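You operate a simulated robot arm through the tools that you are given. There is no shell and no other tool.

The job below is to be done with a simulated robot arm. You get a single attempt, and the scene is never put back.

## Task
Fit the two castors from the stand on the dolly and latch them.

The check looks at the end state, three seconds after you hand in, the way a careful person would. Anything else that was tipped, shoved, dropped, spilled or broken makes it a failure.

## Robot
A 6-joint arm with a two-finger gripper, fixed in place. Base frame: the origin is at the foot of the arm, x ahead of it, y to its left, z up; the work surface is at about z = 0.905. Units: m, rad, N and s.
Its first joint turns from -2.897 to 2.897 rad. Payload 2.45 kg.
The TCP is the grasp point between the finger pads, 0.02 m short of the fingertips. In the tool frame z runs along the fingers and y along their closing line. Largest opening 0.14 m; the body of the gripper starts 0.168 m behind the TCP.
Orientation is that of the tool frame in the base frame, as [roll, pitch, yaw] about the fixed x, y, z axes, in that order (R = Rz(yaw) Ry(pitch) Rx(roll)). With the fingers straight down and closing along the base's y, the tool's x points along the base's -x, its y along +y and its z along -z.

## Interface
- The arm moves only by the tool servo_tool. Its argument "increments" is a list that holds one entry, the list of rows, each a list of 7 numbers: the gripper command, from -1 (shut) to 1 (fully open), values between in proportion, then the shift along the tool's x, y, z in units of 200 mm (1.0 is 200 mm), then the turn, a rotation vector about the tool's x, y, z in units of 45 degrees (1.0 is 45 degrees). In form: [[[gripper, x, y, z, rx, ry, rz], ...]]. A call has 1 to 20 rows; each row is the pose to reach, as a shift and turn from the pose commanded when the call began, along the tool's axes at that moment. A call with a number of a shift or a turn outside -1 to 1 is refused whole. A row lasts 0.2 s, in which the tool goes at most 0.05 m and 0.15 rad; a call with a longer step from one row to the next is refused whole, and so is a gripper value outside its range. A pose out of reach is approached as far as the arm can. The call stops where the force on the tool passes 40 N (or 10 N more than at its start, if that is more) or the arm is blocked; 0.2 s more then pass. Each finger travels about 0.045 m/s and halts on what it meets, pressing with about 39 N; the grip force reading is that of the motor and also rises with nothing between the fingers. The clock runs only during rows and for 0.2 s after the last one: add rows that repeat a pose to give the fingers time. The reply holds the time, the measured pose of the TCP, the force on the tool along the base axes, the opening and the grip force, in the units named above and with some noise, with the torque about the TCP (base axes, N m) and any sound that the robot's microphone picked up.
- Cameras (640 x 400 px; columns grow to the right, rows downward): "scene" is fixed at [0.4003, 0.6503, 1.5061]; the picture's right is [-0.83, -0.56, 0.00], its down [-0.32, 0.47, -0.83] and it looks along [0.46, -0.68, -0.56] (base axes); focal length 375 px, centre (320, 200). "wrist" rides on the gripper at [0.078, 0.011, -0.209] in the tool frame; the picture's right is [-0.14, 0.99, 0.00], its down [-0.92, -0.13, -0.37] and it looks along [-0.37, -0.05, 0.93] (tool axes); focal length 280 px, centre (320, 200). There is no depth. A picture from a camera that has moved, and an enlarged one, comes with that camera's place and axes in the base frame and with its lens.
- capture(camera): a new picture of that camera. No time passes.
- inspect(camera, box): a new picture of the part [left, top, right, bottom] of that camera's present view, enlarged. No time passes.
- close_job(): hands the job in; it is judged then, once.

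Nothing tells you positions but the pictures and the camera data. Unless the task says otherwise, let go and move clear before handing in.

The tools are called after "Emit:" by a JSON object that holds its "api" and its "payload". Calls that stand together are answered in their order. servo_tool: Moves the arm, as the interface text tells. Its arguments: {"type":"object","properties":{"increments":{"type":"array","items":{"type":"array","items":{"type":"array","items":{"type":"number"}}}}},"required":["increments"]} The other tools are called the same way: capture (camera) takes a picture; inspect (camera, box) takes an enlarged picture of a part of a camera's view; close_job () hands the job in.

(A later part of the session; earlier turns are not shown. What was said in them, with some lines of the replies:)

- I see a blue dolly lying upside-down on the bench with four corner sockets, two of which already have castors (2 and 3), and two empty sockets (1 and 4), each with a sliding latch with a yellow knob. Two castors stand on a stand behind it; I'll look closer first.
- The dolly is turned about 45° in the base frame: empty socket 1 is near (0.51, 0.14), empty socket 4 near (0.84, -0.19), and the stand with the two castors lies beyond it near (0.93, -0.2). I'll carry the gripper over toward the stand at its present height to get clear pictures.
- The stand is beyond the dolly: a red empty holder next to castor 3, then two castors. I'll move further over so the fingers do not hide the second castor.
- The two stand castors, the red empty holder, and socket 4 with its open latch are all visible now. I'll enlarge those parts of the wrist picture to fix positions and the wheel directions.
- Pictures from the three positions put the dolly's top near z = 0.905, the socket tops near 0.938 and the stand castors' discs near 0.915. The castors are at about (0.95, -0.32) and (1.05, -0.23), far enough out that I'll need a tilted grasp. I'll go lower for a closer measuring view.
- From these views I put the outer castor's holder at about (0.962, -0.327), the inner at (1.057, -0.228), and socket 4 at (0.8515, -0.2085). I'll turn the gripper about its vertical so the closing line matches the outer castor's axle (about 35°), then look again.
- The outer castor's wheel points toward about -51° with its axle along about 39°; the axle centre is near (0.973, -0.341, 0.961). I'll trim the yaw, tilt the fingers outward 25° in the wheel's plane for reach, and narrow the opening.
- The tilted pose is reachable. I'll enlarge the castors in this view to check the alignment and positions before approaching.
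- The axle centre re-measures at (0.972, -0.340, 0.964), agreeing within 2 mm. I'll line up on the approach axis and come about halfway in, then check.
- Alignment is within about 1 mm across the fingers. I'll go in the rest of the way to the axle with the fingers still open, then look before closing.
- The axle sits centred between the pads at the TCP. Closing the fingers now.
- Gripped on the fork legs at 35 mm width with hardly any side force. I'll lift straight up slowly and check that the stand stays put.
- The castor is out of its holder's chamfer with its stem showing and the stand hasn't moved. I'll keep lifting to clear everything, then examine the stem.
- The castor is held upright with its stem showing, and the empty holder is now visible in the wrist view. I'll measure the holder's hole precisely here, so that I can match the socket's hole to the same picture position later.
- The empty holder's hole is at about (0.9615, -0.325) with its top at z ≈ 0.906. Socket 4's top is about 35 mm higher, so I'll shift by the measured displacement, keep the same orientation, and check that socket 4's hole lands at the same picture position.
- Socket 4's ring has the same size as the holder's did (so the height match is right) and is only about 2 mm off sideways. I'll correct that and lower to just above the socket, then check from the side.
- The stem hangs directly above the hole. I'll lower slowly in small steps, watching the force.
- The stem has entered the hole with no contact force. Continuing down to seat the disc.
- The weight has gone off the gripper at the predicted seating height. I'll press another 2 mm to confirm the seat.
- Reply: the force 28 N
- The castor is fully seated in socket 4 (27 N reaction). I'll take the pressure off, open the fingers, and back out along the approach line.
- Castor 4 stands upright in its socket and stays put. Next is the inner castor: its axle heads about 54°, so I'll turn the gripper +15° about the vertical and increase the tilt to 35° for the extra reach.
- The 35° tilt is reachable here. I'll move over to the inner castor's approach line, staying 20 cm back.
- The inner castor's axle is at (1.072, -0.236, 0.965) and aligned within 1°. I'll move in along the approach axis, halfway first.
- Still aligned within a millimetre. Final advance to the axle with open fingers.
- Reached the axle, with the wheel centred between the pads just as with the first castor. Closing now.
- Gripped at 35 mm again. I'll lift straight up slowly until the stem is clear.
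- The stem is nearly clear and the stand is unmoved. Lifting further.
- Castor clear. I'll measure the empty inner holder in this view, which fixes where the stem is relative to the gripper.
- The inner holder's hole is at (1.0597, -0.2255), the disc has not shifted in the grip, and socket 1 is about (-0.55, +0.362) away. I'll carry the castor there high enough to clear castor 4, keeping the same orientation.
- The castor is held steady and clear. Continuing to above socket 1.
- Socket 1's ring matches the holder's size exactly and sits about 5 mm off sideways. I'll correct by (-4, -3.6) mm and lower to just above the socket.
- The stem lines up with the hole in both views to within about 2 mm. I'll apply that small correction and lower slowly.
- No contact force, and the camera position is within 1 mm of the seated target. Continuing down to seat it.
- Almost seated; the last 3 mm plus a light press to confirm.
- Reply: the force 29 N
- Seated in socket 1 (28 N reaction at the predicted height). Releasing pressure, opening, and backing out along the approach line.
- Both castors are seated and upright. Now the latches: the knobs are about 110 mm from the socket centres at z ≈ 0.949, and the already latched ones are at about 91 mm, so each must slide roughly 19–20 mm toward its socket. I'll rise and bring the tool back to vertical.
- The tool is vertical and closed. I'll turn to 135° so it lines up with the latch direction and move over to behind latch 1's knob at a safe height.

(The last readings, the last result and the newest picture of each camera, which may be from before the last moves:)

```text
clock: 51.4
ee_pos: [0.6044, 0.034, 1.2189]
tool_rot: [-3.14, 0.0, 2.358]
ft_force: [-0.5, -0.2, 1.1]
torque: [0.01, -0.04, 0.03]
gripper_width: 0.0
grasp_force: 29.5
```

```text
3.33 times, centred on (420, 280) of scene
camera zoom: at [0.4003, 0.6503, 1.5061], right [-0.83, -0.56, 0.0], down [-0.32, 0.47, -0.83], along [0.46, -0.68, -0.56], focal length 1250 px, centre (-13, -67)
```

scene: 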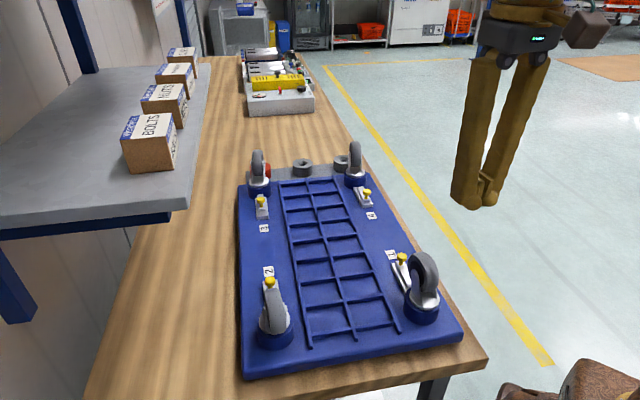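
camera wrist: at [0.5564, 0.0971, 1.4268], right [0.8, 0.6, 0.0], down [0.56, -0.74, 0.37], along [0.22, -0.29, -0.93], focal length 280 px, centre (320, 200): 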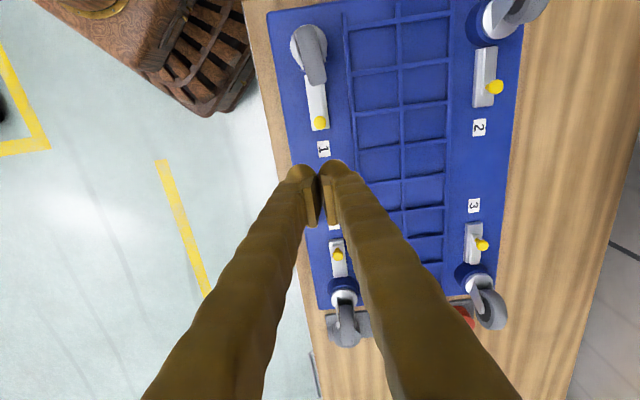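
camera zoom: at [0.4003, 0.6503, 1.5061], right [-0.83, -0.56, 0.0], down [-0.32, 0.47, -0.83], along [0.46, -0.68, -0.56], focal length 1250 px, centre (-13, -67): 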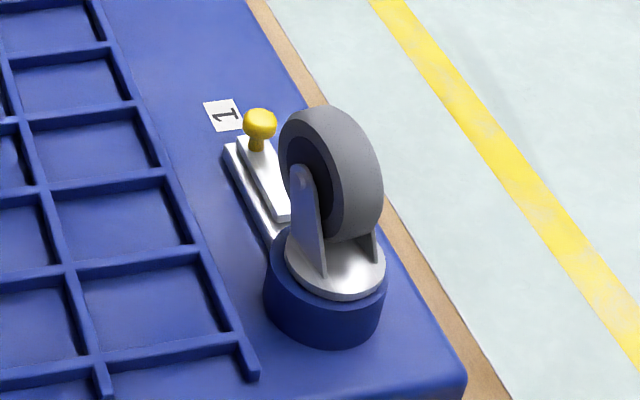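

Emit:
{"api": "inspect", "payload": {"camera": "wrist", "box": [272, 50, 368, 130]}}

Emit:
{"api": "inspect", "payload": {"camera": "wrist", "box": [440, 180, 536, 260]}}

Emit:
{"api": "inspect", "payload": {"camera": "wrist", "box": [450, 30, 546, 110]}}

```text
5.00 times, centred on (320, 90) of wrist
camera zoom: at [0.5564, 0.0971, 1.4268], right [0.8, 0.6, 0.0], down [0.56, -0.74, 0.37], along [0.22, -0.29, -0.93], focal length 1402 px, centre (320, 750)
```

zoom: 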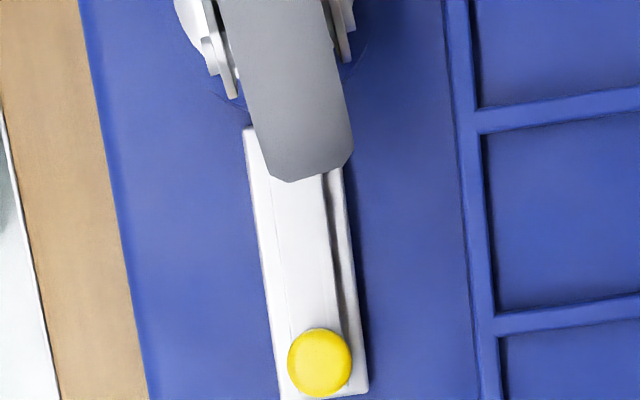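

```text
5.00 times, centred on (488, 220) of wrist
camera zoom: at [0.5564, 0.0971, 1.4268], right [0.8, 0.6, 0.0], down [0.56, -0.74, 0.37], along [0.22, -0.29, -0.93], focal length 1402 px, centre (-520, 100)
```

zoom: 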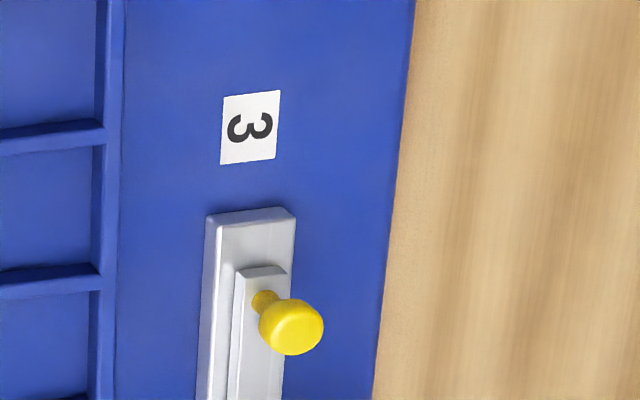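

```text
5.00 times, centred on (498, 70) of wrist
camera zoom: at [0.5564, 0.0971, 1.4268], right [0.8, 0.6, 0.0], down [0.56, -0.74, 0.37], along [0.22, -0.29, -0.93], focal length 1402 px, centre (-570, 850)
```

zoom: 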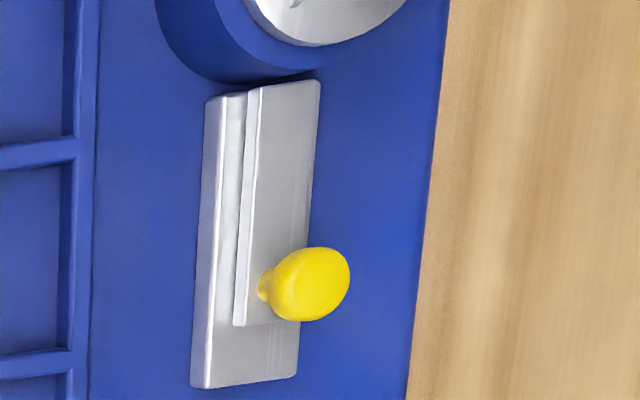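

Latches 2 and 3 show the locked state: the bar's rear end sits about 20 mm forward of its plate's rear end. Latch 1's knob is at about (0.5885, 0.054). I'll descend behind it on the side away from the socket.

Emit:
{"api": "servo_tool", "payload": {"increments": [[[-1, -0.078, 0.015, 0.1, 0, 0, 0], [-1, -0.078, 0.015, 0.3, 0, 0, 0], [-1, -0.078, 0.015, 0.5, 0, 0, 0], [-1, -0.078, 0.015, 0.7, 0, 0, 0], [-1, -0.078, 0.015, 0.9, 0, 0, 0], [-1, -0.078, 0.015, 0.9, 0, 0, 0]]]}}

Emit:
{"api": "capture", "payload": {"camera": "wrist"}}

Emit:
{"api": "inspect", "payload": {"camera": "scene", "box": [340, 180, 480, 320]}}

```text
clock: 52.8
ee_pos: [0.6163, 0.0261, 1.0386]
tool_rot: [-3.141, 0.0, 2.357]
ft_force: [0.2, 0.1, -0.2]
torque: [-0.02, 0.0, -0.01]
gripper_width: 0.0
grasp_force: 29.6
```

```text
taken
camera wrist: at [0.5692, 0.0896, 1.247], right [0.8, 0.6, 0.0], down [0.56, -0.74, 0.37], along [0.22, -0.29, -0.93], focal length 280 px, centre (320, 200)
```

wrist: 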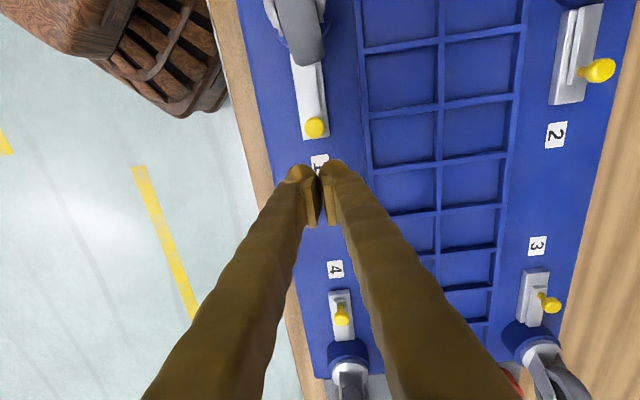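

```text
2.86 times, centred on (410, 250) of scene
camera zoom: at [0.4003, 0.6503, 1.5061], right [-0.83, -0.56, 0.0], down [-0.32, 0.47, -0.83], along [0.46, -0.68, -0.56], focal length 1072 px, centre (63, 57)
```

zoom: 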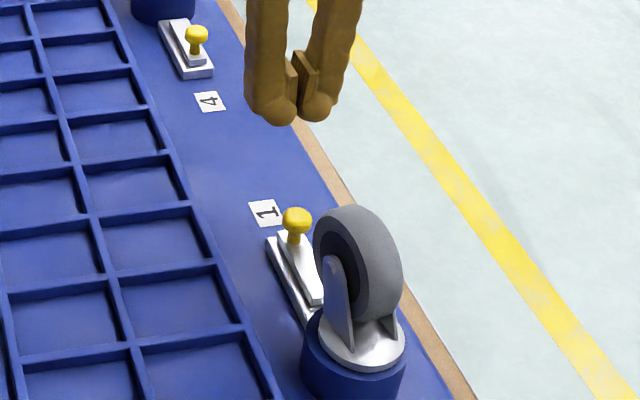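

Emit:
{"api": "inspect", "payload": {"camera": "wrist", "box": [272, 100, 368, 180]}}

```text
5.00 times, centred on (320, 140) of wrist
camera zoom: at [0.5692, 0.0896, 1.247], right [0.8, 0.6, 0.0], down [0.56, -0.74, 0.37], along [0.22, -0.29, -0.93], focal length 1402 px, centre (320, 500)
```

zoom: 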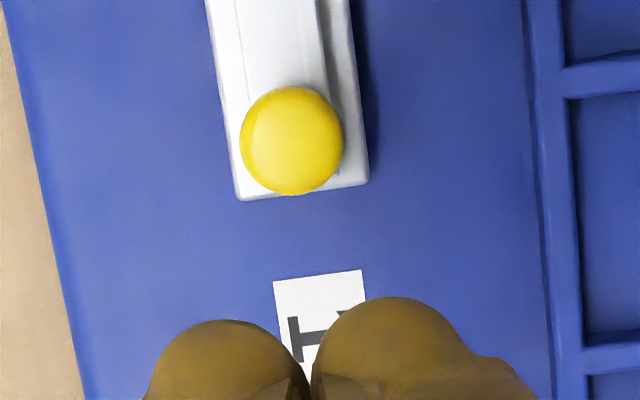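

The knob is exactly in line and 41 mm ahead of the tool axis. Lowering so the fingertips come level with the knob head.

Emit:
{"api": "servo_tool", "payload": {"increments": [[[-1, 0, 0, 0.13, 0, 0, 0], [-1, 0, 0, 0.25, 0, 0, 0], [-1, 0, 0, 0.34, 0, 0, 0], [-1, 0, 0, 0.405, 0, 0, 0], [-1, 0, 0, 0.405, 0, 0, 0]]]}}

Emit:
{"api": "inspect", "payload": {"camera": "wrist", "box": [240, 90, 400, 220]}}

Emit:
{"api": "inspect", "payload": {"camera": "scene", "box": [360, 200, 480, 320]}}

```text
clock: 54.0
ee_pos: [0.6184, 0.0272, 0.9592]
tool_rot: [3.141, -0.001, 2.356]
ft_force: [0.7, -0.2, -0.6]
torque: [-0.02, -0.03, 0.0]
gripper_width: 0.0001
grasp_force: 29.0
```

```text
3.08 times, centred on (320, 155) of wrist
camera zoom: at [0.57, 0.0907, 1.1666], right [0.8, 0.6, 0.0], down [0.56, -0.74, 0.37], along [0.22, -0.29, -0.93], focal length 863 px, centre (320, 338)
```

zoom: 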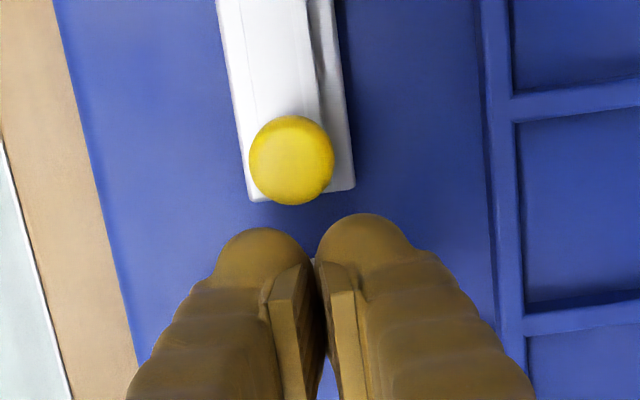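

```text
3.33 times, centred on (420, 260) of scene
camera zoom: at [0.4003, 0.6503, 1.5061], right [-0.83, -0.56, 0.0], down [-0.32, 0.47, -0.83], along [0.46, -0.68, -0.56], focal length 1250 px, centre (-13, 0)
```

zoom: 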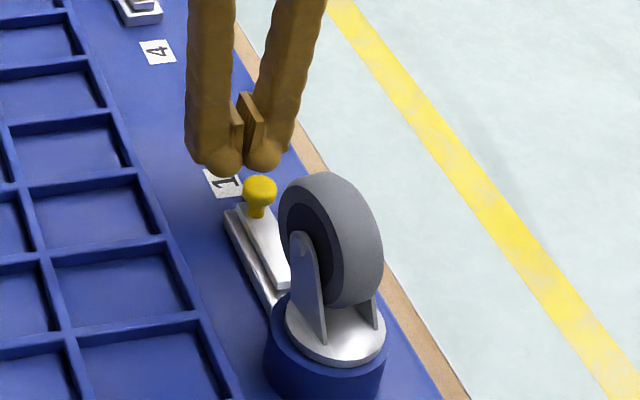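

Fingertips are at knob-head height, 41 mm behind it in line. I'll push toward the socket in small steps and watch the force.

Emit:
{"api": "servo_tool", "payload": {"increments": [[[-1, 0.02, 0, 0, 0, 0, 0], [-1, 0.04, 0, 0, 0, 0, 0], [-1, 0.06, 0, 0, 0, 0, 0], [-1, 0.075, 0, 0, 0, 0, 0], [-1, 0.09, 0, 0, 0, 0, 0], [-1, 0.09, 0, 0, 0, 0, 0]]]}}

Emit:
{"api": "inspect", "payload": {"camera": "wrist", "box": [240, 90, 400, 220]}}

Emit:
{"api": "inspect", "payload": {"camera": "scene", "box": [360, 200, 480, 320]}}

```text
clock: 55.4
ee_pos: [0.6064, 0.0399, 0.9592]
tool_rot: [3.141, 0.0, 2.357]
ft_force: [0.9, 0.1, 0.5]
torque: [0.02, 0.02, 0.0]
gripper_width: 0.0
grasp_force: 29.5
```

```text
3.08 times, centred on (320, 155) of wrist
camera zoom: at [0.5578, 0.1031, 1.1672], right [0.8, 0.6, 0.0], down [0.56, -0.74, 0.37], along [0.22, -0.29, -0.93], focal length 863 px, centre (320, 338)
```

zoom: 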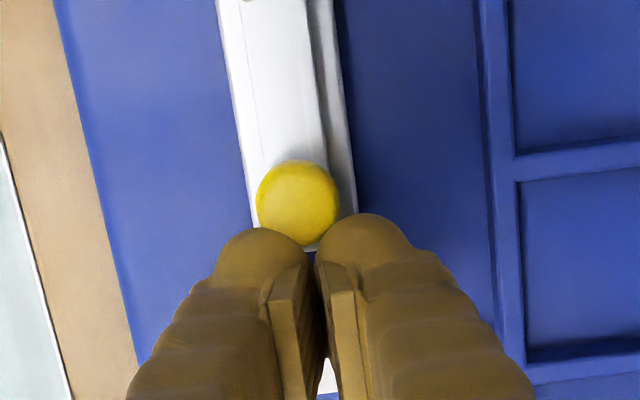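

```text
3.33 times, centred on (420, 260) of scene
camera zoom: at [0.4003, 0.6503, 1.5061], right [-0.83, -0.56, 0.0], down [-0.32, 0.47, -0.83], along [0.46, -0.68, -0.56], focal length 1250 px, centre (-13, 0)
```

zoom: 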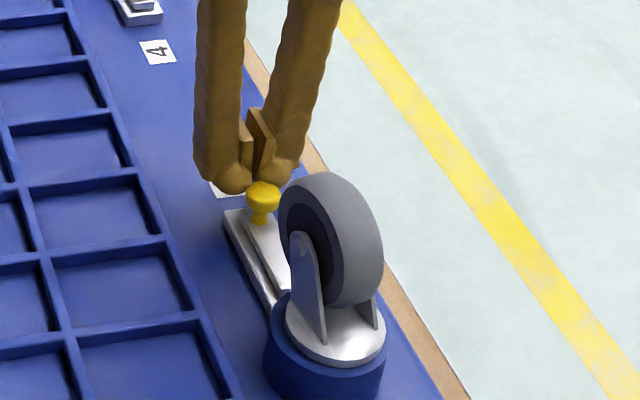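

Contact made and the knob has already slid about 6 mm with very little force. Continuing in 2 mm steps.

Emit:
{"api": "servo_tool", "payload": {"increments": [[[-1, 0.01, 0, 0, 0, 0, 0], [-1, 0.02, 0, 0, 0, 0, 0], [-1, 0.03, 0, 0, 0, 0, 0], [-1, 0.04, 0, 0, 0, 0, 0], [-1, 0.05, 0, 0, 0, 0, 0], [-1, 0.05, 0, 0, 0, 0, 0]]]}}

Emit:
{"api": "inspect", "payload": {"camera": "wrist", "box": [240, 90, 400, 220]}}

Emit:
{"api": "inspect", "payload": {"camera": "scene", "box": [360, 200, 480, 320]}}

```text
clock: 56.8
ee_pos: [0.5989, 0.047, 0.9599]
tool_rot: [-3.141, 0.001, 2.355]
ft_force: [1.3, -2.7, 0.9]
torque: [-0.02, -0.01, 0.04]
gripper_width: 0.0001
grasp_force: 29.3
```

```text
3.08 times, centred on (320, 155) of wrist
camera zoom: at [0.5507, 0.1105, 1.1675], right [0.8, 0.6, 0.0], down [0.56, -0.74, 0.37], along [0.22, -0.29, -0.93], focal length 863 px, centre (320, 338)
```

zoom: 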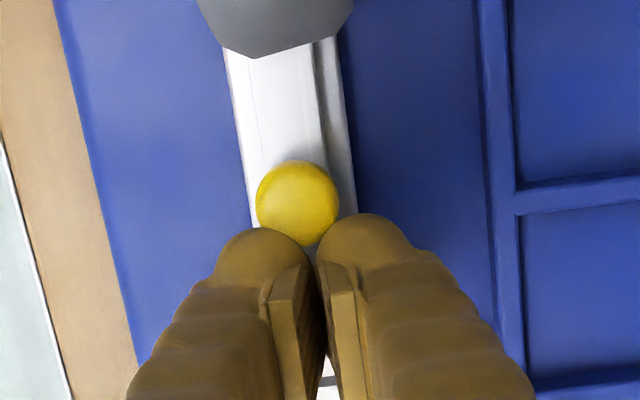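

```text
3.33 times, centred on (420, 260) of scene
camera zoom: at [0.4003, 0.6503, 1.5061], right [-0.83, -0.56, 0.0], down [-0.32, 0.47, -0.83], along [0.46, -0.68, -0.56], focal length 1250 px, centre (-13, 0)
```

zoom: 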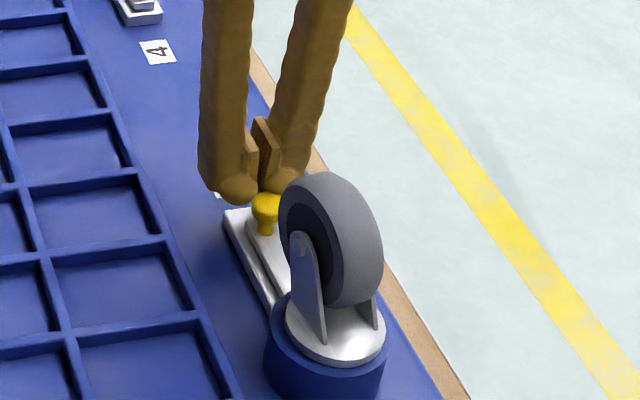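

The knob moves along with the fingers at about 3 N. Now 1 mm steps toward the end stop.

Emit:
{"api": "servo_tool", "payload": {"increments": [[[-1, 0.005, 0, 0, 0, 0, 0], [-1, 0.01, 0, 0, 0, 0, 0], [-1, 0.015, 0, 0, 0, 0, 0], [-1, 0.02, 0, 0, 0, 0, 0], [-1, 0.02, 0, 0, 0, 0, 0]]]}}

Emit:
{"api": "inspect", "payload": {"camera": "wrist", "box": [240, 90, 400, 220]}}

Emit:
{"api": "inspect", "payload": {"camera": "scene", "box": [360, 200, 480, 320]}}

```text
clock: 57.7
ee_pos: [0.5979, 0.0477, 0.9592]
tool_rot: [-3.141, 0.002, 2.355]
ft_force: [4.4, -13.8, -0.6]
torque: [-0.1, -0.12, 0.2]
gripper_width: 0.0
grasp_force: 29.3
stopped in row 4: the force on the tool passed its limit at 43 N (the readings are from after the stop); the commanded pose is now the measured one
```

```text
3.08 times, centred on (320, 155) of wrist
camera zoom: at [0.5492, 0.1113, 1.1674], right [0.8, 0.6, 0.0], down [0.56, -0.74, 0.37], along [0.23, -0.3, -0.93], focal length 863 px, centre (320, 338)
```

zoom: 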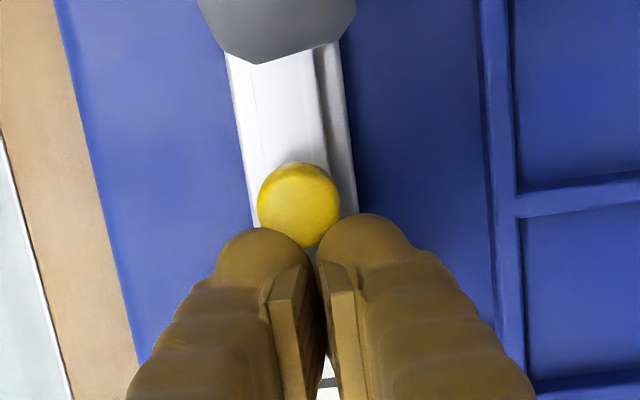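

```text
3.33 times, centred on (420, 260) of scene
camera zoom: at [0.4003, 0.6503, 1.5061], right [-0.83, -0.56, 0.0], down [-0.32, 0.47, -0.83], along [0.46, -0.68, -0.56], focal length 1250 px, centre (-13, 0)
```

zoom: 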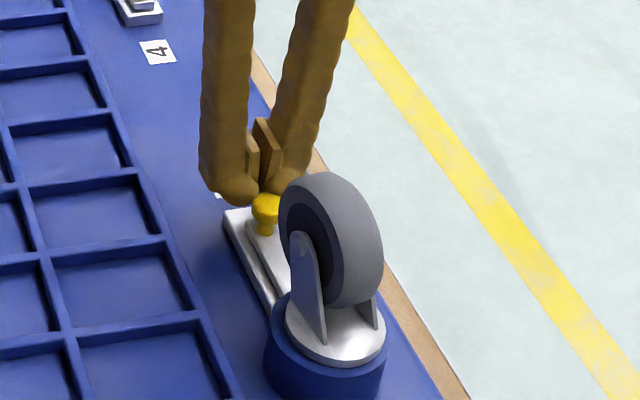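

The latch came to a firm stop after about 18 mm of travel. I'll back the fingers off and compare this latch with the locked ones.

Emit:
{"api": "servo_tool", "payload": {"increments": [[[-1, -0.03, 0, 0, 0, 0, 0], [-1, -0.08, 0, 0, 0, 0, 0], [-1, -0.15, 0, 0, 0, 0, 0], [-1, -0.15, 0, -0.2, 0, 0, 0], [-1, -0.15, 0, -0.4, 0, 0, 0], [-1, -0.15, 0, -0.6, 0, 0, 0], [-1, -0.15, 0, -0.6, 0, 0, 0]]]}}

Emit:
{"api": "capture", "payload": {"camera": "wrist"}}

Emit:
{"api": "inspect", "payload": {"camera": "wrist", "box": [260, 40, 380, 140]}}

Emit:
{"api": "inspect", "payload": {"camera": "scene", "box": [370, 230, 450, 330]}}

Emit:
{"api": "inspect", "payload": {"camera": "scene", "box": [235, 135, 315, 235]}}

```text
clock: 59.3
ee_pos: [0.6184, 0.0259, 1.0803]
tool_rot: [-3.14, 0.003, 2.357]
ft_force: [-0.3, -0.9, -0.1]
torque: [-0.01, 0.0, 0.0]
gripper_width: 0.0
grasp_force: 29.9
```

```text
taken
camera wrist: at [0.5695, 0.0888, 1.2886], right [0.8, 0.6, 0.0], down [0.56, -0.74, 0.37], along [0.22, -0.3, -0.93], focal length 280 px, centre (320, 200)
```

wrist: 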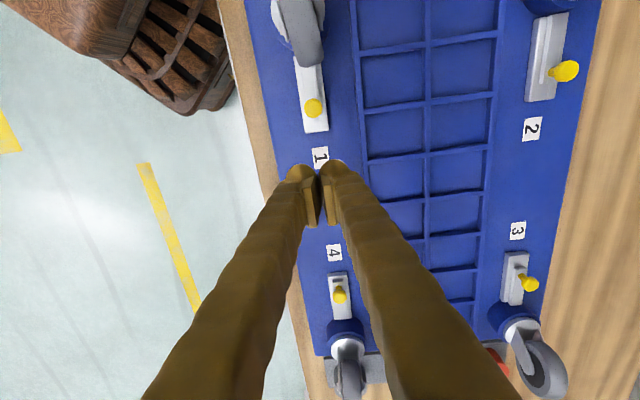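

```text
4.00 times, centred on (320, 90) of wrist
camera zoom: at [0.5695, 0.0888, 1.2886], right [0.8, 0.6, 0.0], down [0.56, -0.74, 0.37], along [0.22, -0.3, -0.93], focal length 1122 px, centre (320, 640)
```

zoom: 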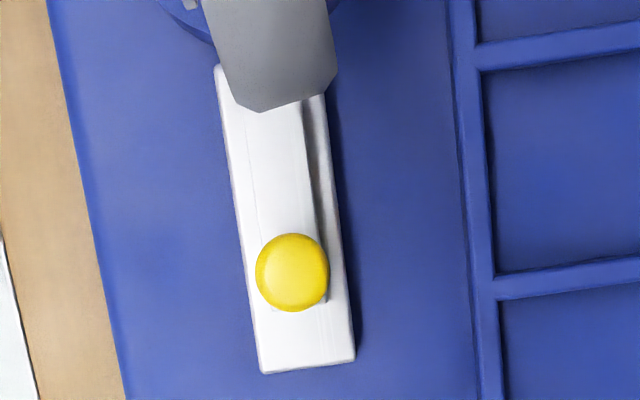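

```text
4.00 times, centred on (410, 280) of scene
camera zoom: at [0.4003, 0.6503, 1.5061], right [-0.83, -0.56, 0.0], down [-0.32, 0.47, -0.83], along [0.46, -0.68, -0.56], focal length 1500 px, centre (-40, -120)
```

zoom: 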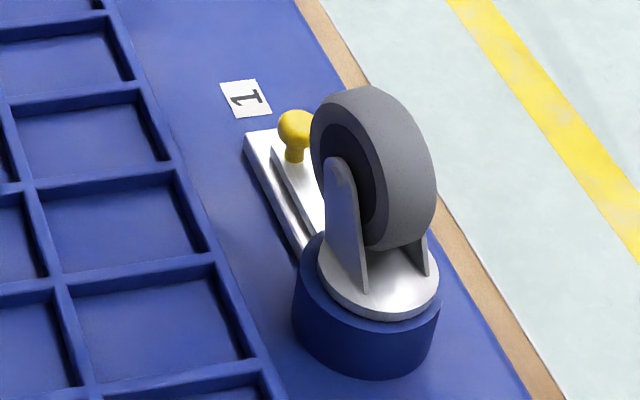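

```text
4.00 times, centred on (275, 185) of scene
camera zoom: at [0.4003, 0.6503, 1.5061], right [-0.83, -0.56, 0.0], down [-0.32, 0.47, -0.83], along [0.46, -0.68, -0.56], focal length 1500 px, centre (500, 260)
```

zoom: 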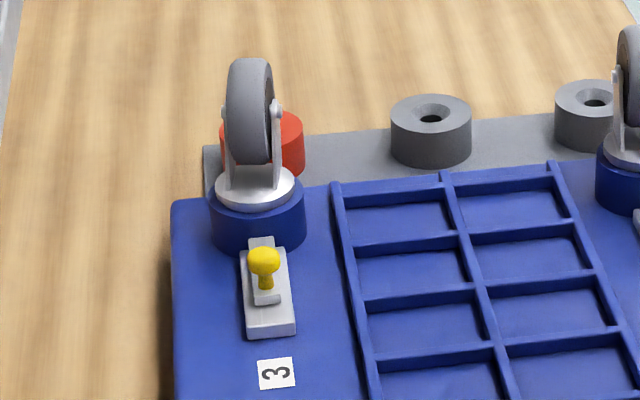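

Latch 1 now matches the locked ones: its knob is 32 mm from the plate's rear edge, the same as latches 2 and 3 (32–33 mm). The castor and dolly haven't shifted. Next I'll measure latch 4's knob.

Emit:
{"api": "inspect", "payload": {"camera": "wrist", "box": [300, 230, 380, 330]}}

Emit:
{"api": "inspect", "payload": {"camera": "scene", "box": [330, 130, 400, 230]}}

```text
4.00 times, centred on (340, 280) of wrist
camera zoom: at [0.5695, 0.0888, 1.2886], right [0.8, 0.6, 0.0], down [0.56, -0.74, 0.37], along [0.22, -0.3, -0.93], focal length 1122 px, centre (240, -120)
```

zoom: 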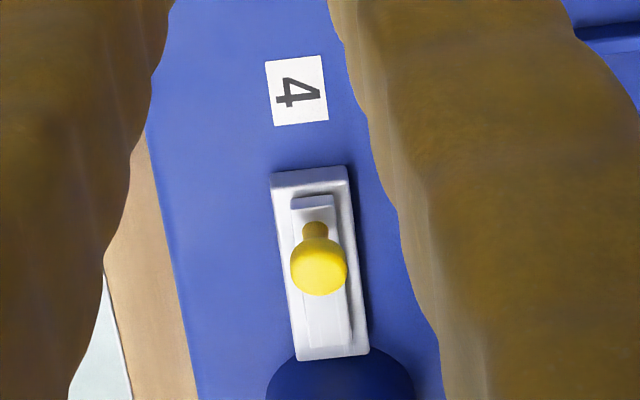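

```text
4.00 times, centred on (365, 180) of scene
camera zoom: at [0.4003, 0.6503, 1.5061], right [-0.83, -0.56, 0.0], down [-0.32, 0.47, -0.83], along [0.46, -0.68, -0.56], focal length 1500 px, centre (140, 280)
```

zoom: 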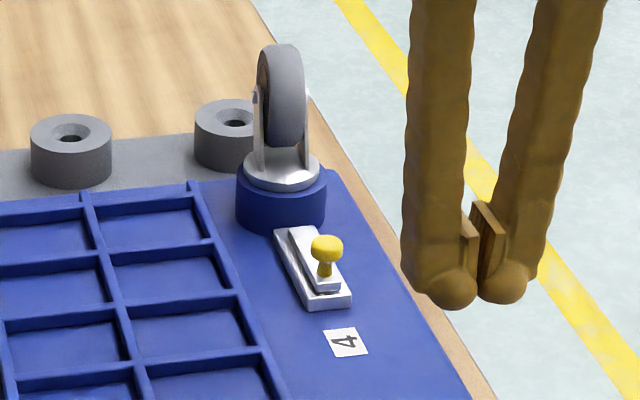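

Latch 4's knob is at (0.772, -0.128), on the same line as latch 1. I'll travel along that line to just behind it, still high.

Emit:
{"api": "servo_tool", "payload": {"increments": [[[-1, -0.15, 0.002, 0, 0, 0, 0], [-1, -0.34, 0.002, 0, 0, 0, 0], [-1, -0.53, 0.002, 0, 0, 0, 0], [-1, -0.72, 0.002, 0, 0, 0, 0], [-1, -0.89, 0.002, 0, 0, 0, 0], [-1, -0.89, 0.002, 0, 0, 0, 0]]]}}

Emit:
{"api": "capture", "payload": {"camera": "wrist"}}

Emit:
{"api": "inspect", "payload": {"camera": "scene", "box": [320, 120, 420, 230]}}

```text
clock: 60.7
ee_pos: [0.7443, -0.0983, 1.0827]
tool_rot: [3.141, 0.003, 2.355]
ft_force: [0.1, -0.3, 0.3]
torque: [-0.01, -0.02, -0.02]
gripper_width: 0.0
grasp_force: 30.0
```

```text
taken
camera wrist: at [0.6962, -0.0346, 1.2906], right [0.8, 0.6, 0.0], down [0.56, -0.74, 0.37], along [0.22, -0.3, -0.93], focal length 280 px, centre (320, 200)
```

wrist: 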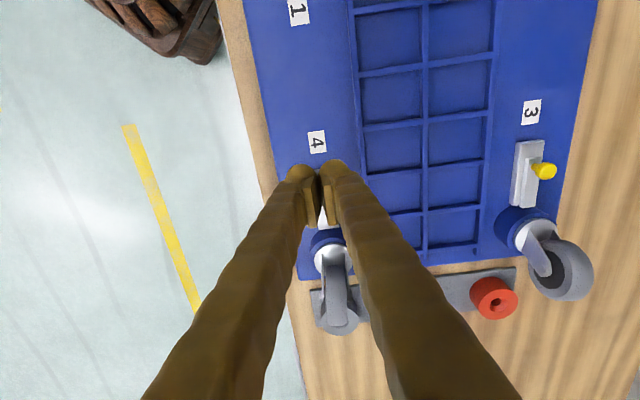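

```text
3.64 times, centred on (370, 175) of scene
camera zoom: at [0.4003, 0.6503, 1.5061], right [-0.83, -0.56, 0.0], down [-0.32, 0.47, -0.83], along [0.46, -0.68, -0.56], focal length 1364 px, centre (138, 291)
```

zoom: 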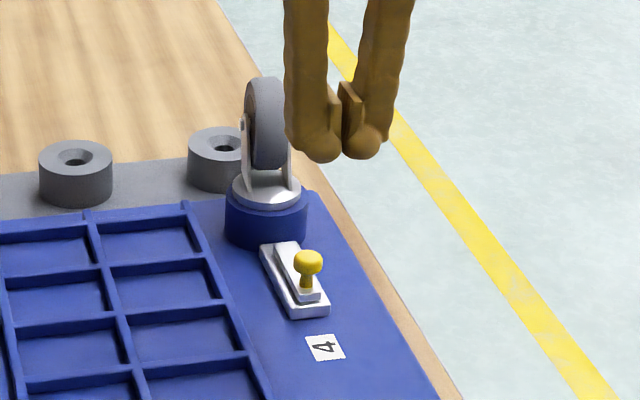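

Positioned 42 mm behind the knob and about 1.5 mm off to the side; I'll correct that and lower to knob height.

Emit:
{"api": "servo_tool", "payload": {"increments": [[[-1, 0, -0.008, 0.1, 0, 0, 0], [-1, 0, -0.008, 0.25, 0, 0, 0], [-1, 0, -0.008, 0.4, 0, 0, 0], [-1, 0, -0.008, 0.53, 0, 0, 0], [-1, 0, -0.008, 0.623, 0, 0, 0], [-1, 0, -0.008, 0.623, 0, 0, 0]]]}}

Emit:
{"api": "capture", "payload": {"camera": "wrist"}}

Emit:
{"api": "inspect", "payload": {"camera": "scene", "box": [320, 140, 420, 230]}}

```text
clock: 62.1
ee_pos: [0.7451, -0.0998, 0.9546]
tool_rot: [3.141, 0.001, 2.357]
ft_force: [0.2, 0.4, -0.9]
torque: [-0.02, 0.03, -0.01]
gripper_width: 0.0002
grasp_force: 29.3
```

```text
taken
camera wrist: at [0.6983, -0.0355, 1.163], right [0.8, 0.6, 0.0], down [0.56, -0.74, 0.37], along [0.22, -0.3, -0.93], focal length 280 px, centre (320, 200)
```

wrist: 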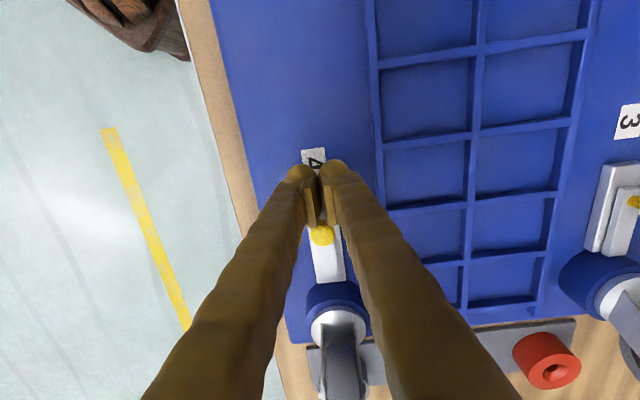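

```text
4.44 times, centred on (370, 185) of scene
camera zoom: at [0.4003, 0.6503, 1.5061], right [-0.83, -0.56, 0.0], down [-0.32, 0.47, -0.83], along [0.46, -0.68, -0.56], focal length 1667 px, centre (98, 267)
```

zoom: 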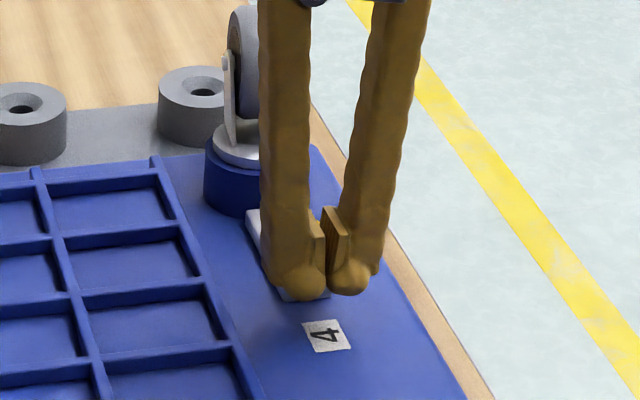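

Emit:
{"api": "inspect", "payload": {"camera": "wrist", "box": [270, 150, 370, 290]}}

```text
2.86 times, centred on (320, 220) of wrist
camera zoom: at [0.6983, -0.0355, 1.163], right [0.8, 0.6, 0.0], down [0.56, -0.74, 0.37], along [0.22, -0.3, -0.93], focal length 801 px, centre (320, 143)
```

zoom: 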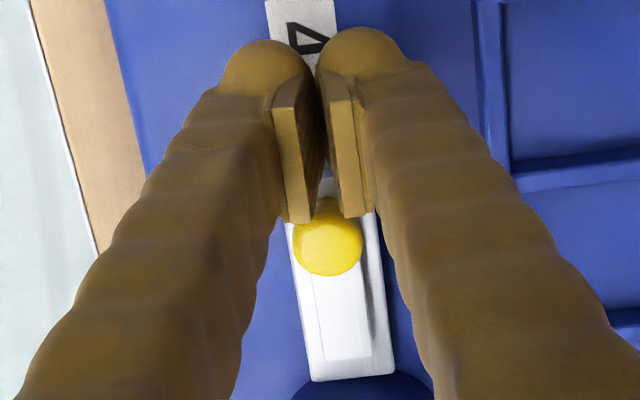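

The knob is about 3 mm off the fingers' centre line, so I'll shift sideways first and then push toward socket 4 in small steps.

Emit:
{"api": "servo_tool", "payload": {"increments": [[[-1, 0, -0.015, 0, 0, 0, 0], [-1, -0.015, -0.015, 0, 0, 0, 0], [-1, -0.03, -0.015, 0, 0, 0, 0], [-1, -0.045, -0.015, 0, 0, 0, 0], [-1, -0.06, -0.015, 0, 0, 0, 0], [-1, -0.075, -0.015, 0, 0, 0, 0], [-1, -0.075, -0.015, 0, 0, 0, 0]]]}}

Emit:
{"api": "inspect", "payload": {"camera": "wrist", "box": [270, 150, 370, 290]}}

Emit:
{"api": "inspect", "payload": {"camera": "scene", "box": [320, 140, 420, 230]}}

```text
clock: 63.7
ee_pos: [0.7518, -0.1111, 0.9554]
tool_rot: [-3.14, 0.002, 2.355]
ft_force: [-0.4, 1.4, -0.2]
torque: [0.01, 0.0, 0.03]
gripper_width: 0.0
grasp_force: 29.4
```

```text
2.86 times, centred on (320, 220) of wrist
camera zoom: at [0.7039, -0.0478, 1.1631], right [0.8, 0.6, 0.0], down [0.56, -0.74, 0.37], along [0.22, -0.3, -0.93], focal length 801 px, centre (320, 143)
```

zoom: 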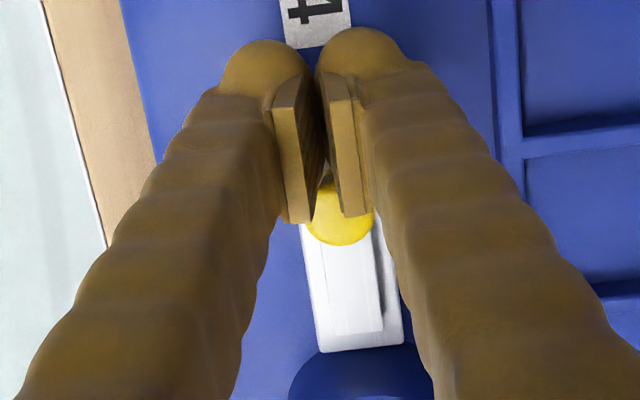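

```text
4.44 times, centred on (370, 185) of scene
camera zoom: at [0.4003, 0.6503, 1.5061], right [-0.83, -0.56, 0.0], down [-0.32, 0.47, -0.83], along [0.46, -0.68, -0.56], focal length 1667 px, centre (98, 267)
```

zoom: 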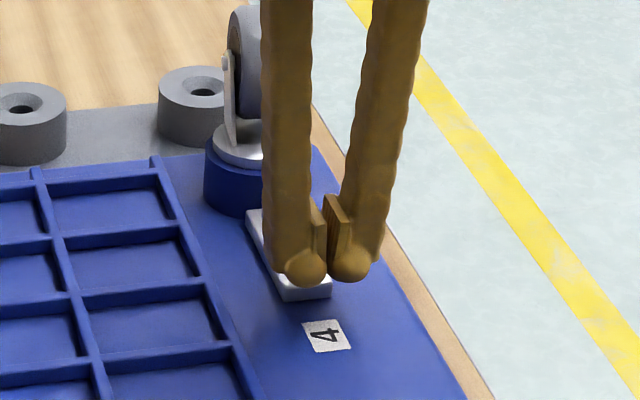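

Contact is just made with the knob well within the finger width. Continuing the push in 2 mm steps.

Emit:
{"api": "servo_tool", "payload": {"increments": [[[-1, -0.01, 0, 0, 0, 0, 0], [-1, -0.02, 0, 0, 0, 0, 0], [-1, -0.03, 0, 0, 0, 0, 0], [-1, -0.04, 0, 0, 0, 0, 0], [-1, -0.05, 0, 0, 0, 0, 0], [-1, -0.06, 0, 0, 0, 0, 0], [-1, -0.06, 0, 0, 0, 0, 0]]]}}

Emit:
{"api": "inspect", "payload": {"camera": "wrist", "box": [270, 150, 370, 290]}}

Emit:
{"api": "inspect", "payload": {"camera": "scene", "box": [320, 140, 420, 230]}}

```text
clock: 65.3
ee_pos: [0.7615, -0.1211, 0.9554]
tool_rot: [-3.14, 0.002, 2.356]
ft_force: [-0.2, 0.5, -0.7]
torque: [-0.01, 0.0, -0.06]
gripper_width: 0.0
grasp_force: 29.1
```

```text
2.86 times, centred on (320, 220) of wrist
camera zoom: at [0.7129, -0.0574, 1.1639], right [0.8, 0.6, 0.0], down [0.56, -0.74, 0.37], along [0.22, -0.3, -0.93], focal length 801 px, centre (320, 143)
```

zoom: 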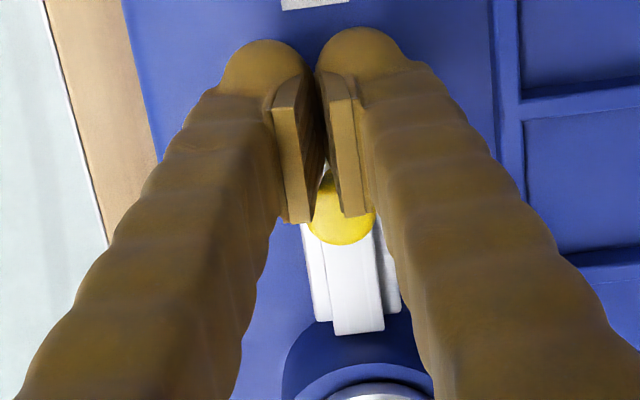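

```text
4.44 times, centred on (370, 185) of scene
camera zoom: at [0.4003, 0.6503, 1.5061], right [-0.83, -0.56, 0.0], down [-0.32, 0.47, -0.83], along [0.46, -0.68, -0.56], focal length 1667 px, centre (98, 267)
```

zoom: 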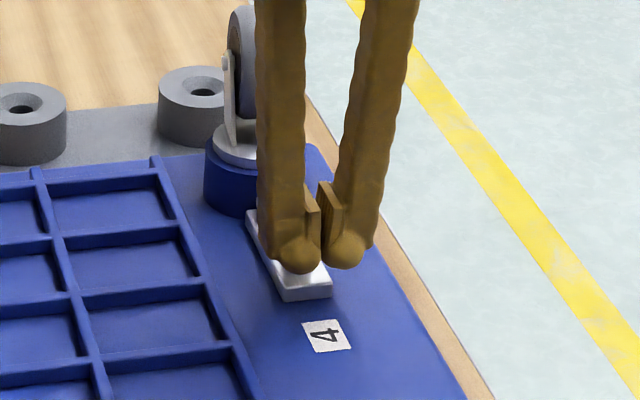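

The bar now extends into the socket; only about 3–4 mm remain. Going on in 1 mm steps until it stops.

Emit:
{"api": "servo_tool", "payload": {"increments": [[[-1, -0.005, 0, 0, 0, 0, 0], [-1, -0.01, 0, 0, 0, 0, 0], [-1, -0.015, 0, 0, 0, 0, 0], [-1, -0.02, 0, 0, 0, 0, 0], [-1, -0.025, 0, 0, 0, 0, 0]]]}}

Emit:
{"api": "inspect", "payload": {"camera": "wrist", "box": [270, 150, 370, 290]}}

```text
clock: 66.3
ee_pos: [0.7635, -0.1215, 0.9552]
tool_rot: [3.141, -0.004, 2.356]
ft_force: [-5.9, 13.6, 5.5]
torque: [0.11, -0.03, 0.17]
gripper_width: 0.0
grasp_force: 29.3
stopped in row 5: the force on the tool passed its limit at 43 N (the readings are from after the stop); the commanded pose is now the measured one
```

```text
2.86 times, centred on (320, 220) of wrist
camera zoom: at [0.7147, -0.0585, 1.1638], right [0.8, 0.6, 0.0], down [0.56, -0.74, 0.37], along [0.22, -0.29, -0.93], focal length 801 px, centre (320, 143)
```

zoom: 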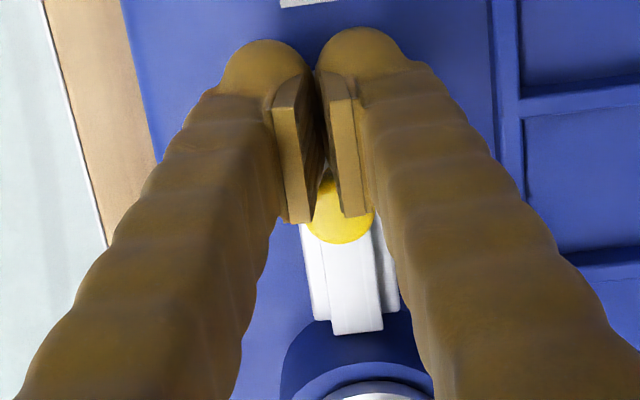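

Firm stop reached. I'll back the fingers away from the knob, rise, and check all four latches.

Emit:
{"api": "servo_tool", "payload": {"increments": [[[-1, 0.03, 0, 0, 0, 0, 0], [-1, 0.08, 0, 0, 0, 0, 0], [-1, 0.15, 0, 0, 0, 0, 0], [-1, 0.15, 0, -0.2, 0, 0, 0], [-1, 0.15, 0, -0.4, 0, 0, 0], [-1, 0.15, 0, -0.6, 0, 0, 0], [-1, 0.15, 0, -0.8, 0, 0, 0], [-1, 0.15, 0, -0.8, 0, 0, 0]]]}}

Emit:
{"api": "servo_tool", "payload": {"increments": [[[0, 0.2, 0, -0.1, 0, 0, 0], [0.3, 0.4, 0, -0.2, 0, 0, 0], [0.6, 0.6, 0, -0.3, 0, 0, 0], [0.8, 0.75, 0, -0.4, 0, 0, 0], [0.8, 0.75, 0, -0.4, 0, 0, 0]]]}}

Emit:
{"api": "capture", "payload": {"camera": "wrist"}}

Emit:
{"api": "capture", "payload": {"camera": "scene"}}

Emit:
{"api": "inspect", "payload": {"camera": "scene", "box": [330, 130, 400, 230]}}

Emit:
{"api": "inspect", "payload": {"camera": "scene", "box": [370, 230, 450, 330]}}

```text
clock: 68.1
ee_pos: [0.7421, -0.1031, 1.1159]
tool_rot: [-3.141, -0.003, 2.358]
ft_force: [-0.8, -0.8, -0.6]
torque: [0.02, 0.01, 0.02]
gripper_width: 0.0
grasp_force: 29.2
```

```text
clock: 69.3
ee_pos: [0.6385, 0.0071, 1.1955]
tool_rot: [3.141, -0.001, 2.355]
ft_force: [-0.3, 0.4, -0.3]
torque: [0.03, -0.02, -0.01]
gripper_width: 0.1014
grasp_force: 0.2
```

```text
taken
camera wrist: at [0.5902, 0.0693, 1.4041], right [0.8, 0.6, 0.0], down [0.56, -0.74, 0.37], along [0.22, -0.29, -0.93], focal length 280 px, centre (320, 200)
```

wrist: 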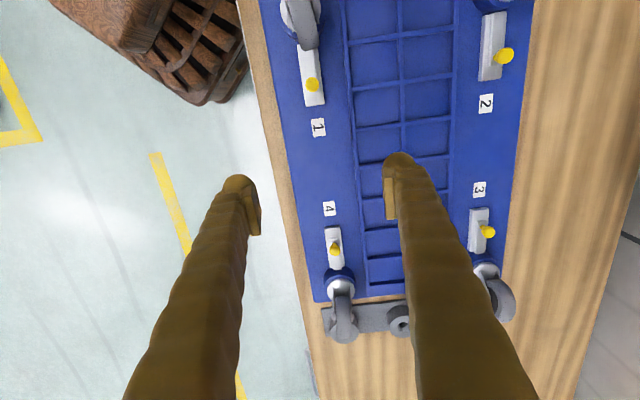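

```text
taken
```

scene: 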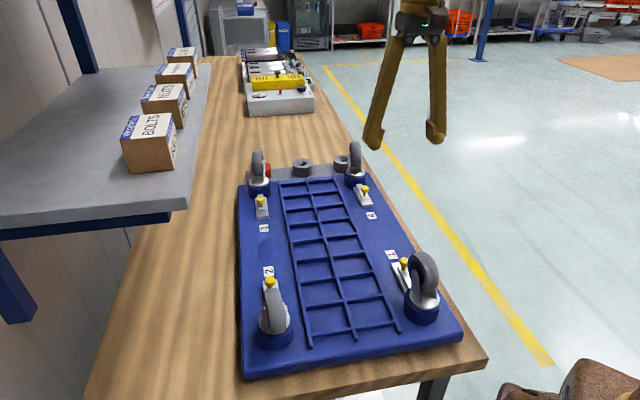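

```text
4.00 times, centred on (365, 180) of scene
camera zoom: at [0.4003, 0.6503, 1.5061], right [-0.83, -0.56, 0.0], down [-0.32, 0.47, -0.83], along [0.46, -0.68, -0.56], focal length 1500 px, centre (140, 280)
```

zoom: 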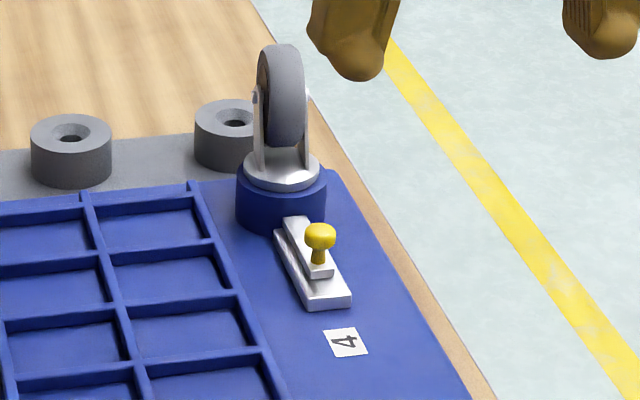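

```text
4.00 times, centred on (410, 280) of scene
camera zoom: at [0.4003, 0.6503, 1.5061], right [-0.83, -0.56, 0.0], down [-0.32, 0.47, -0.83], along [0.46, -0.68, -0.56], focal length 1500 px, centre (-40, -120)
```

zoom: 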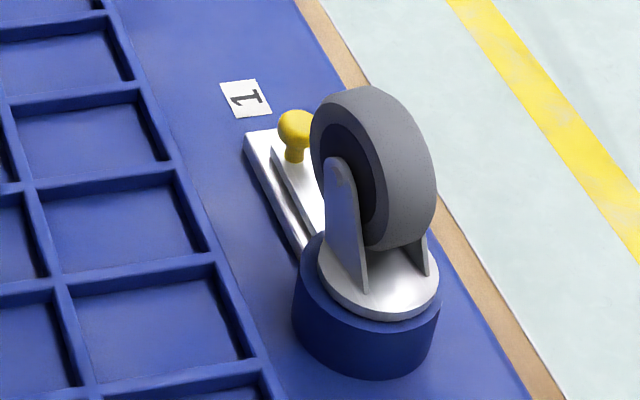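

All four latches look alike now. I'll measure latch 4 and latch 1 against latches 2 and 3 in enlarged wrist pictures.

Emit:
{"api": "inspect", "payload": {"camera": "wrist", "box": [296, 200, 376, 300]}}

Emit:
{"api": "inspect", "payload": {"camera": "wrist", "box": [440, 180, 520, 280]}}

Emit:
{"api": "inspect", "payload": {"camera": "wrist", "box": [270, 20, 350, 120]}}

Emit:
{"api": "inspect", "payload": {"camera": "wrist", "box": [460, 0, 540, 100]}}

```text
4.00 times, centred on (336, 250) of wrist
camera zoom: at [0.5902, 0.0693, 1.4041], right [0.8, 0.6, 0.0], down [0.56, -0.74, 0.37], along [0.22, -0.29, -0.93], focal length 1122 px, centre (256, 0)
```

zoom: 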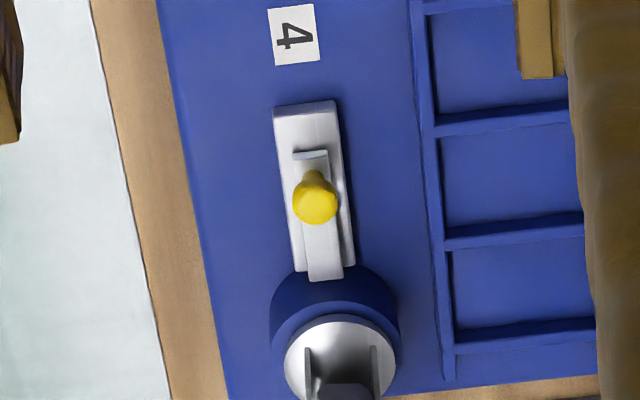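

```text
4.00 times, centred on (480, 230) of wrist
camera zoom: at [0.5902, 0.0693, 1.4041], right [0.8, 0.6, 0.0], down [0.56, -0.74, 0.37], along [0.22, -0.29, -0.93], focal length 1122 px, centre (-320, 80)
```

zoom: 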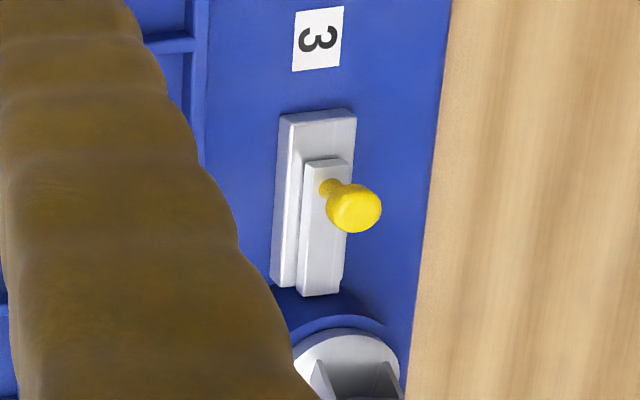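

```text
4.00 times, centred on (310, 70) of wrist
camera zoom: at [0.5902, 0.0693, 1.4041], right [0.8, 0.6, 0.0], down [0.56, -0.74, 0.37], along [0.22, -0.29, -0.93], focal length 1122 px, centre (360, 720)
```

zoom: 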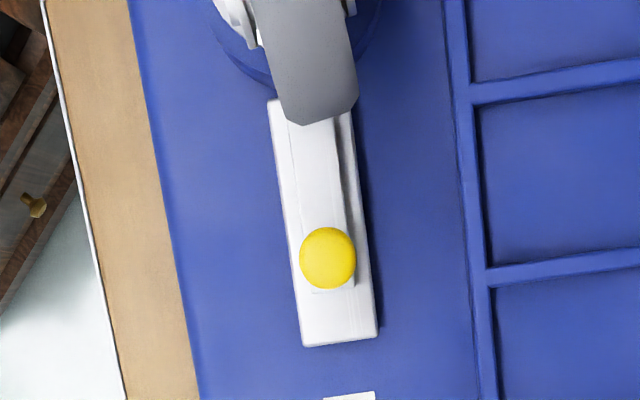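

```text
4.00 times, centred on (500, 50) of wrist
camera zoom: at [0.5902, 0.0693, 1.4041], right [0.8, 0.6, 0.0], down [0.56, -0.74, 0.37], along [0.22, -0.29, -0.93], focal length 1122 px, centre (-400, 800)
```

zoom: 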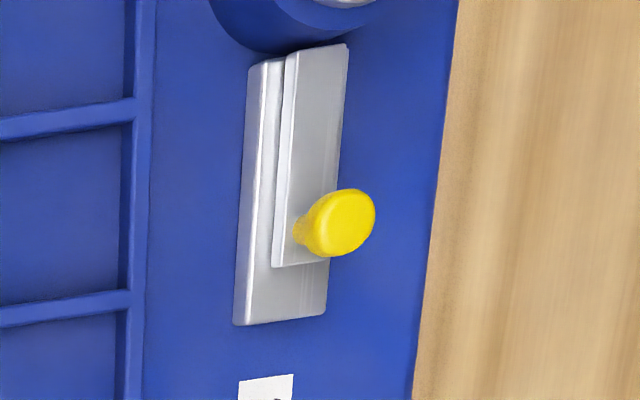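

All four latches now show the same 20 mm offset, both castors are upright and flush on their sockets, and the dolly and stand sit where they were. I'll raise the gripper well clear for a last look.

Emit:
{"api": "servo_tool", "payload": {"increments": [[[0.8, 0, 0, -0.15, 0, 0, 0], [0.8, 0, 0, -0.35, 0, 0, 0], [0.8, 0, 0, -0.5, 0, 0, 0], [0.8, 0, 0, -0.5, 0, 0, 0]]]}}

Emit:
{"api": "capture", "payload": {"camera": "scene"}}

Emit:
{"api": "inspect", "payload": {"camera": "scene", "box": [235, 120, 395, 220]}}

Emit:
{"api": "inspect", "payload": {"camera": "scene", "box": [230, 230, 470, 380]}}

```text
clock: 70.3
ee_pos: [0.636, 0.004, 1.2935]
tool_rot: [-3.141, 0.0, 2.356]
ft_force: [-0.2, -0.4, 0.2]
torque: [-0.04, 0.03, 0.02]
gripper_width: 0.1258
grasp_force: 0.1
```

```text
taken
```

scene: 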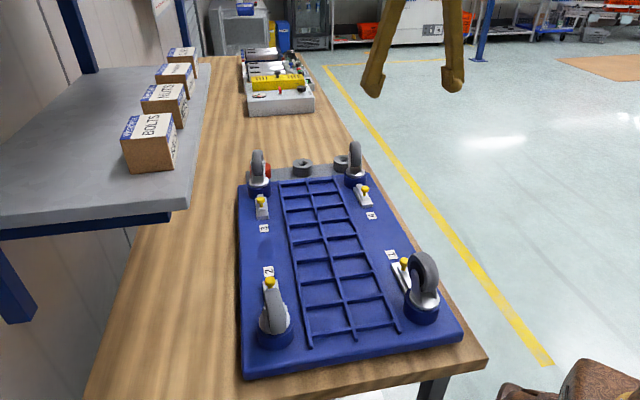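

```text
4.00 times, centred on (315, 170) of scene
camera zoom: at [0.4003, 0.6503, 1.5061], right [-0.83, -0.56, 0.0], down [-0.32, 0.47, -0.83], along [0.46, -0.68, -0.56], focal length 1500 px, centre (340, 320)
```

zoom: 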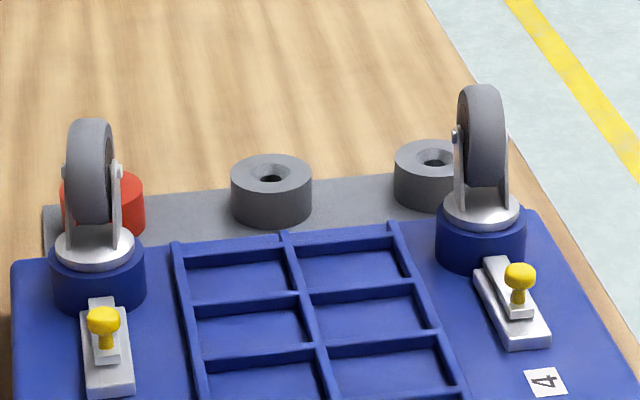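

```text
2.67 times, centred on (350, 305) of scene
camera zoom: at [0.4003, 0.6503, 1.5061], right [-0.83, -0.56, 0.0], down [-0.32, 0.47, -0.83], along [0.46, -0.68, -0.56], focal length 1000 px, centre (240, -80)
```

zoom: 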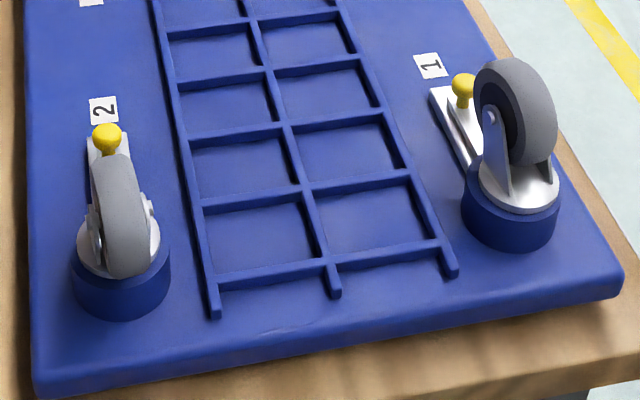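

Both castors sit flush in sockets 1 and 4 with their latches fully across. The dolly, the stand and the other castors are where they were in the first pictures, and the gripper is empty and clear. Handing in.

Emit:
{"api": "close_job", "payload": {}}

```text
The job is handed in.
```

Both castors from the stand are now on the dolly and latched, one in socket 1 and one in socket 4. I've handed the job in, but no verdict has come back.

- **Seating:** each castor went down until the socket pushed back with about 28 N, at the height I had worked out beforehand. Both stand upright with their discs flush on the sockets.
- **Latches:** I pushed each latch toward its socket until it stopped firmly. Latches 1 and 4 now sit about 20 mm forward, the same as latches 2 and 3, which were already locked. I didn't pull on the castors to test the hold.
- **Everything else:** the dolly, the stand and the two castors already fitted look to be in the same place as in the first pictures. The gripper is empty and well clear of them.
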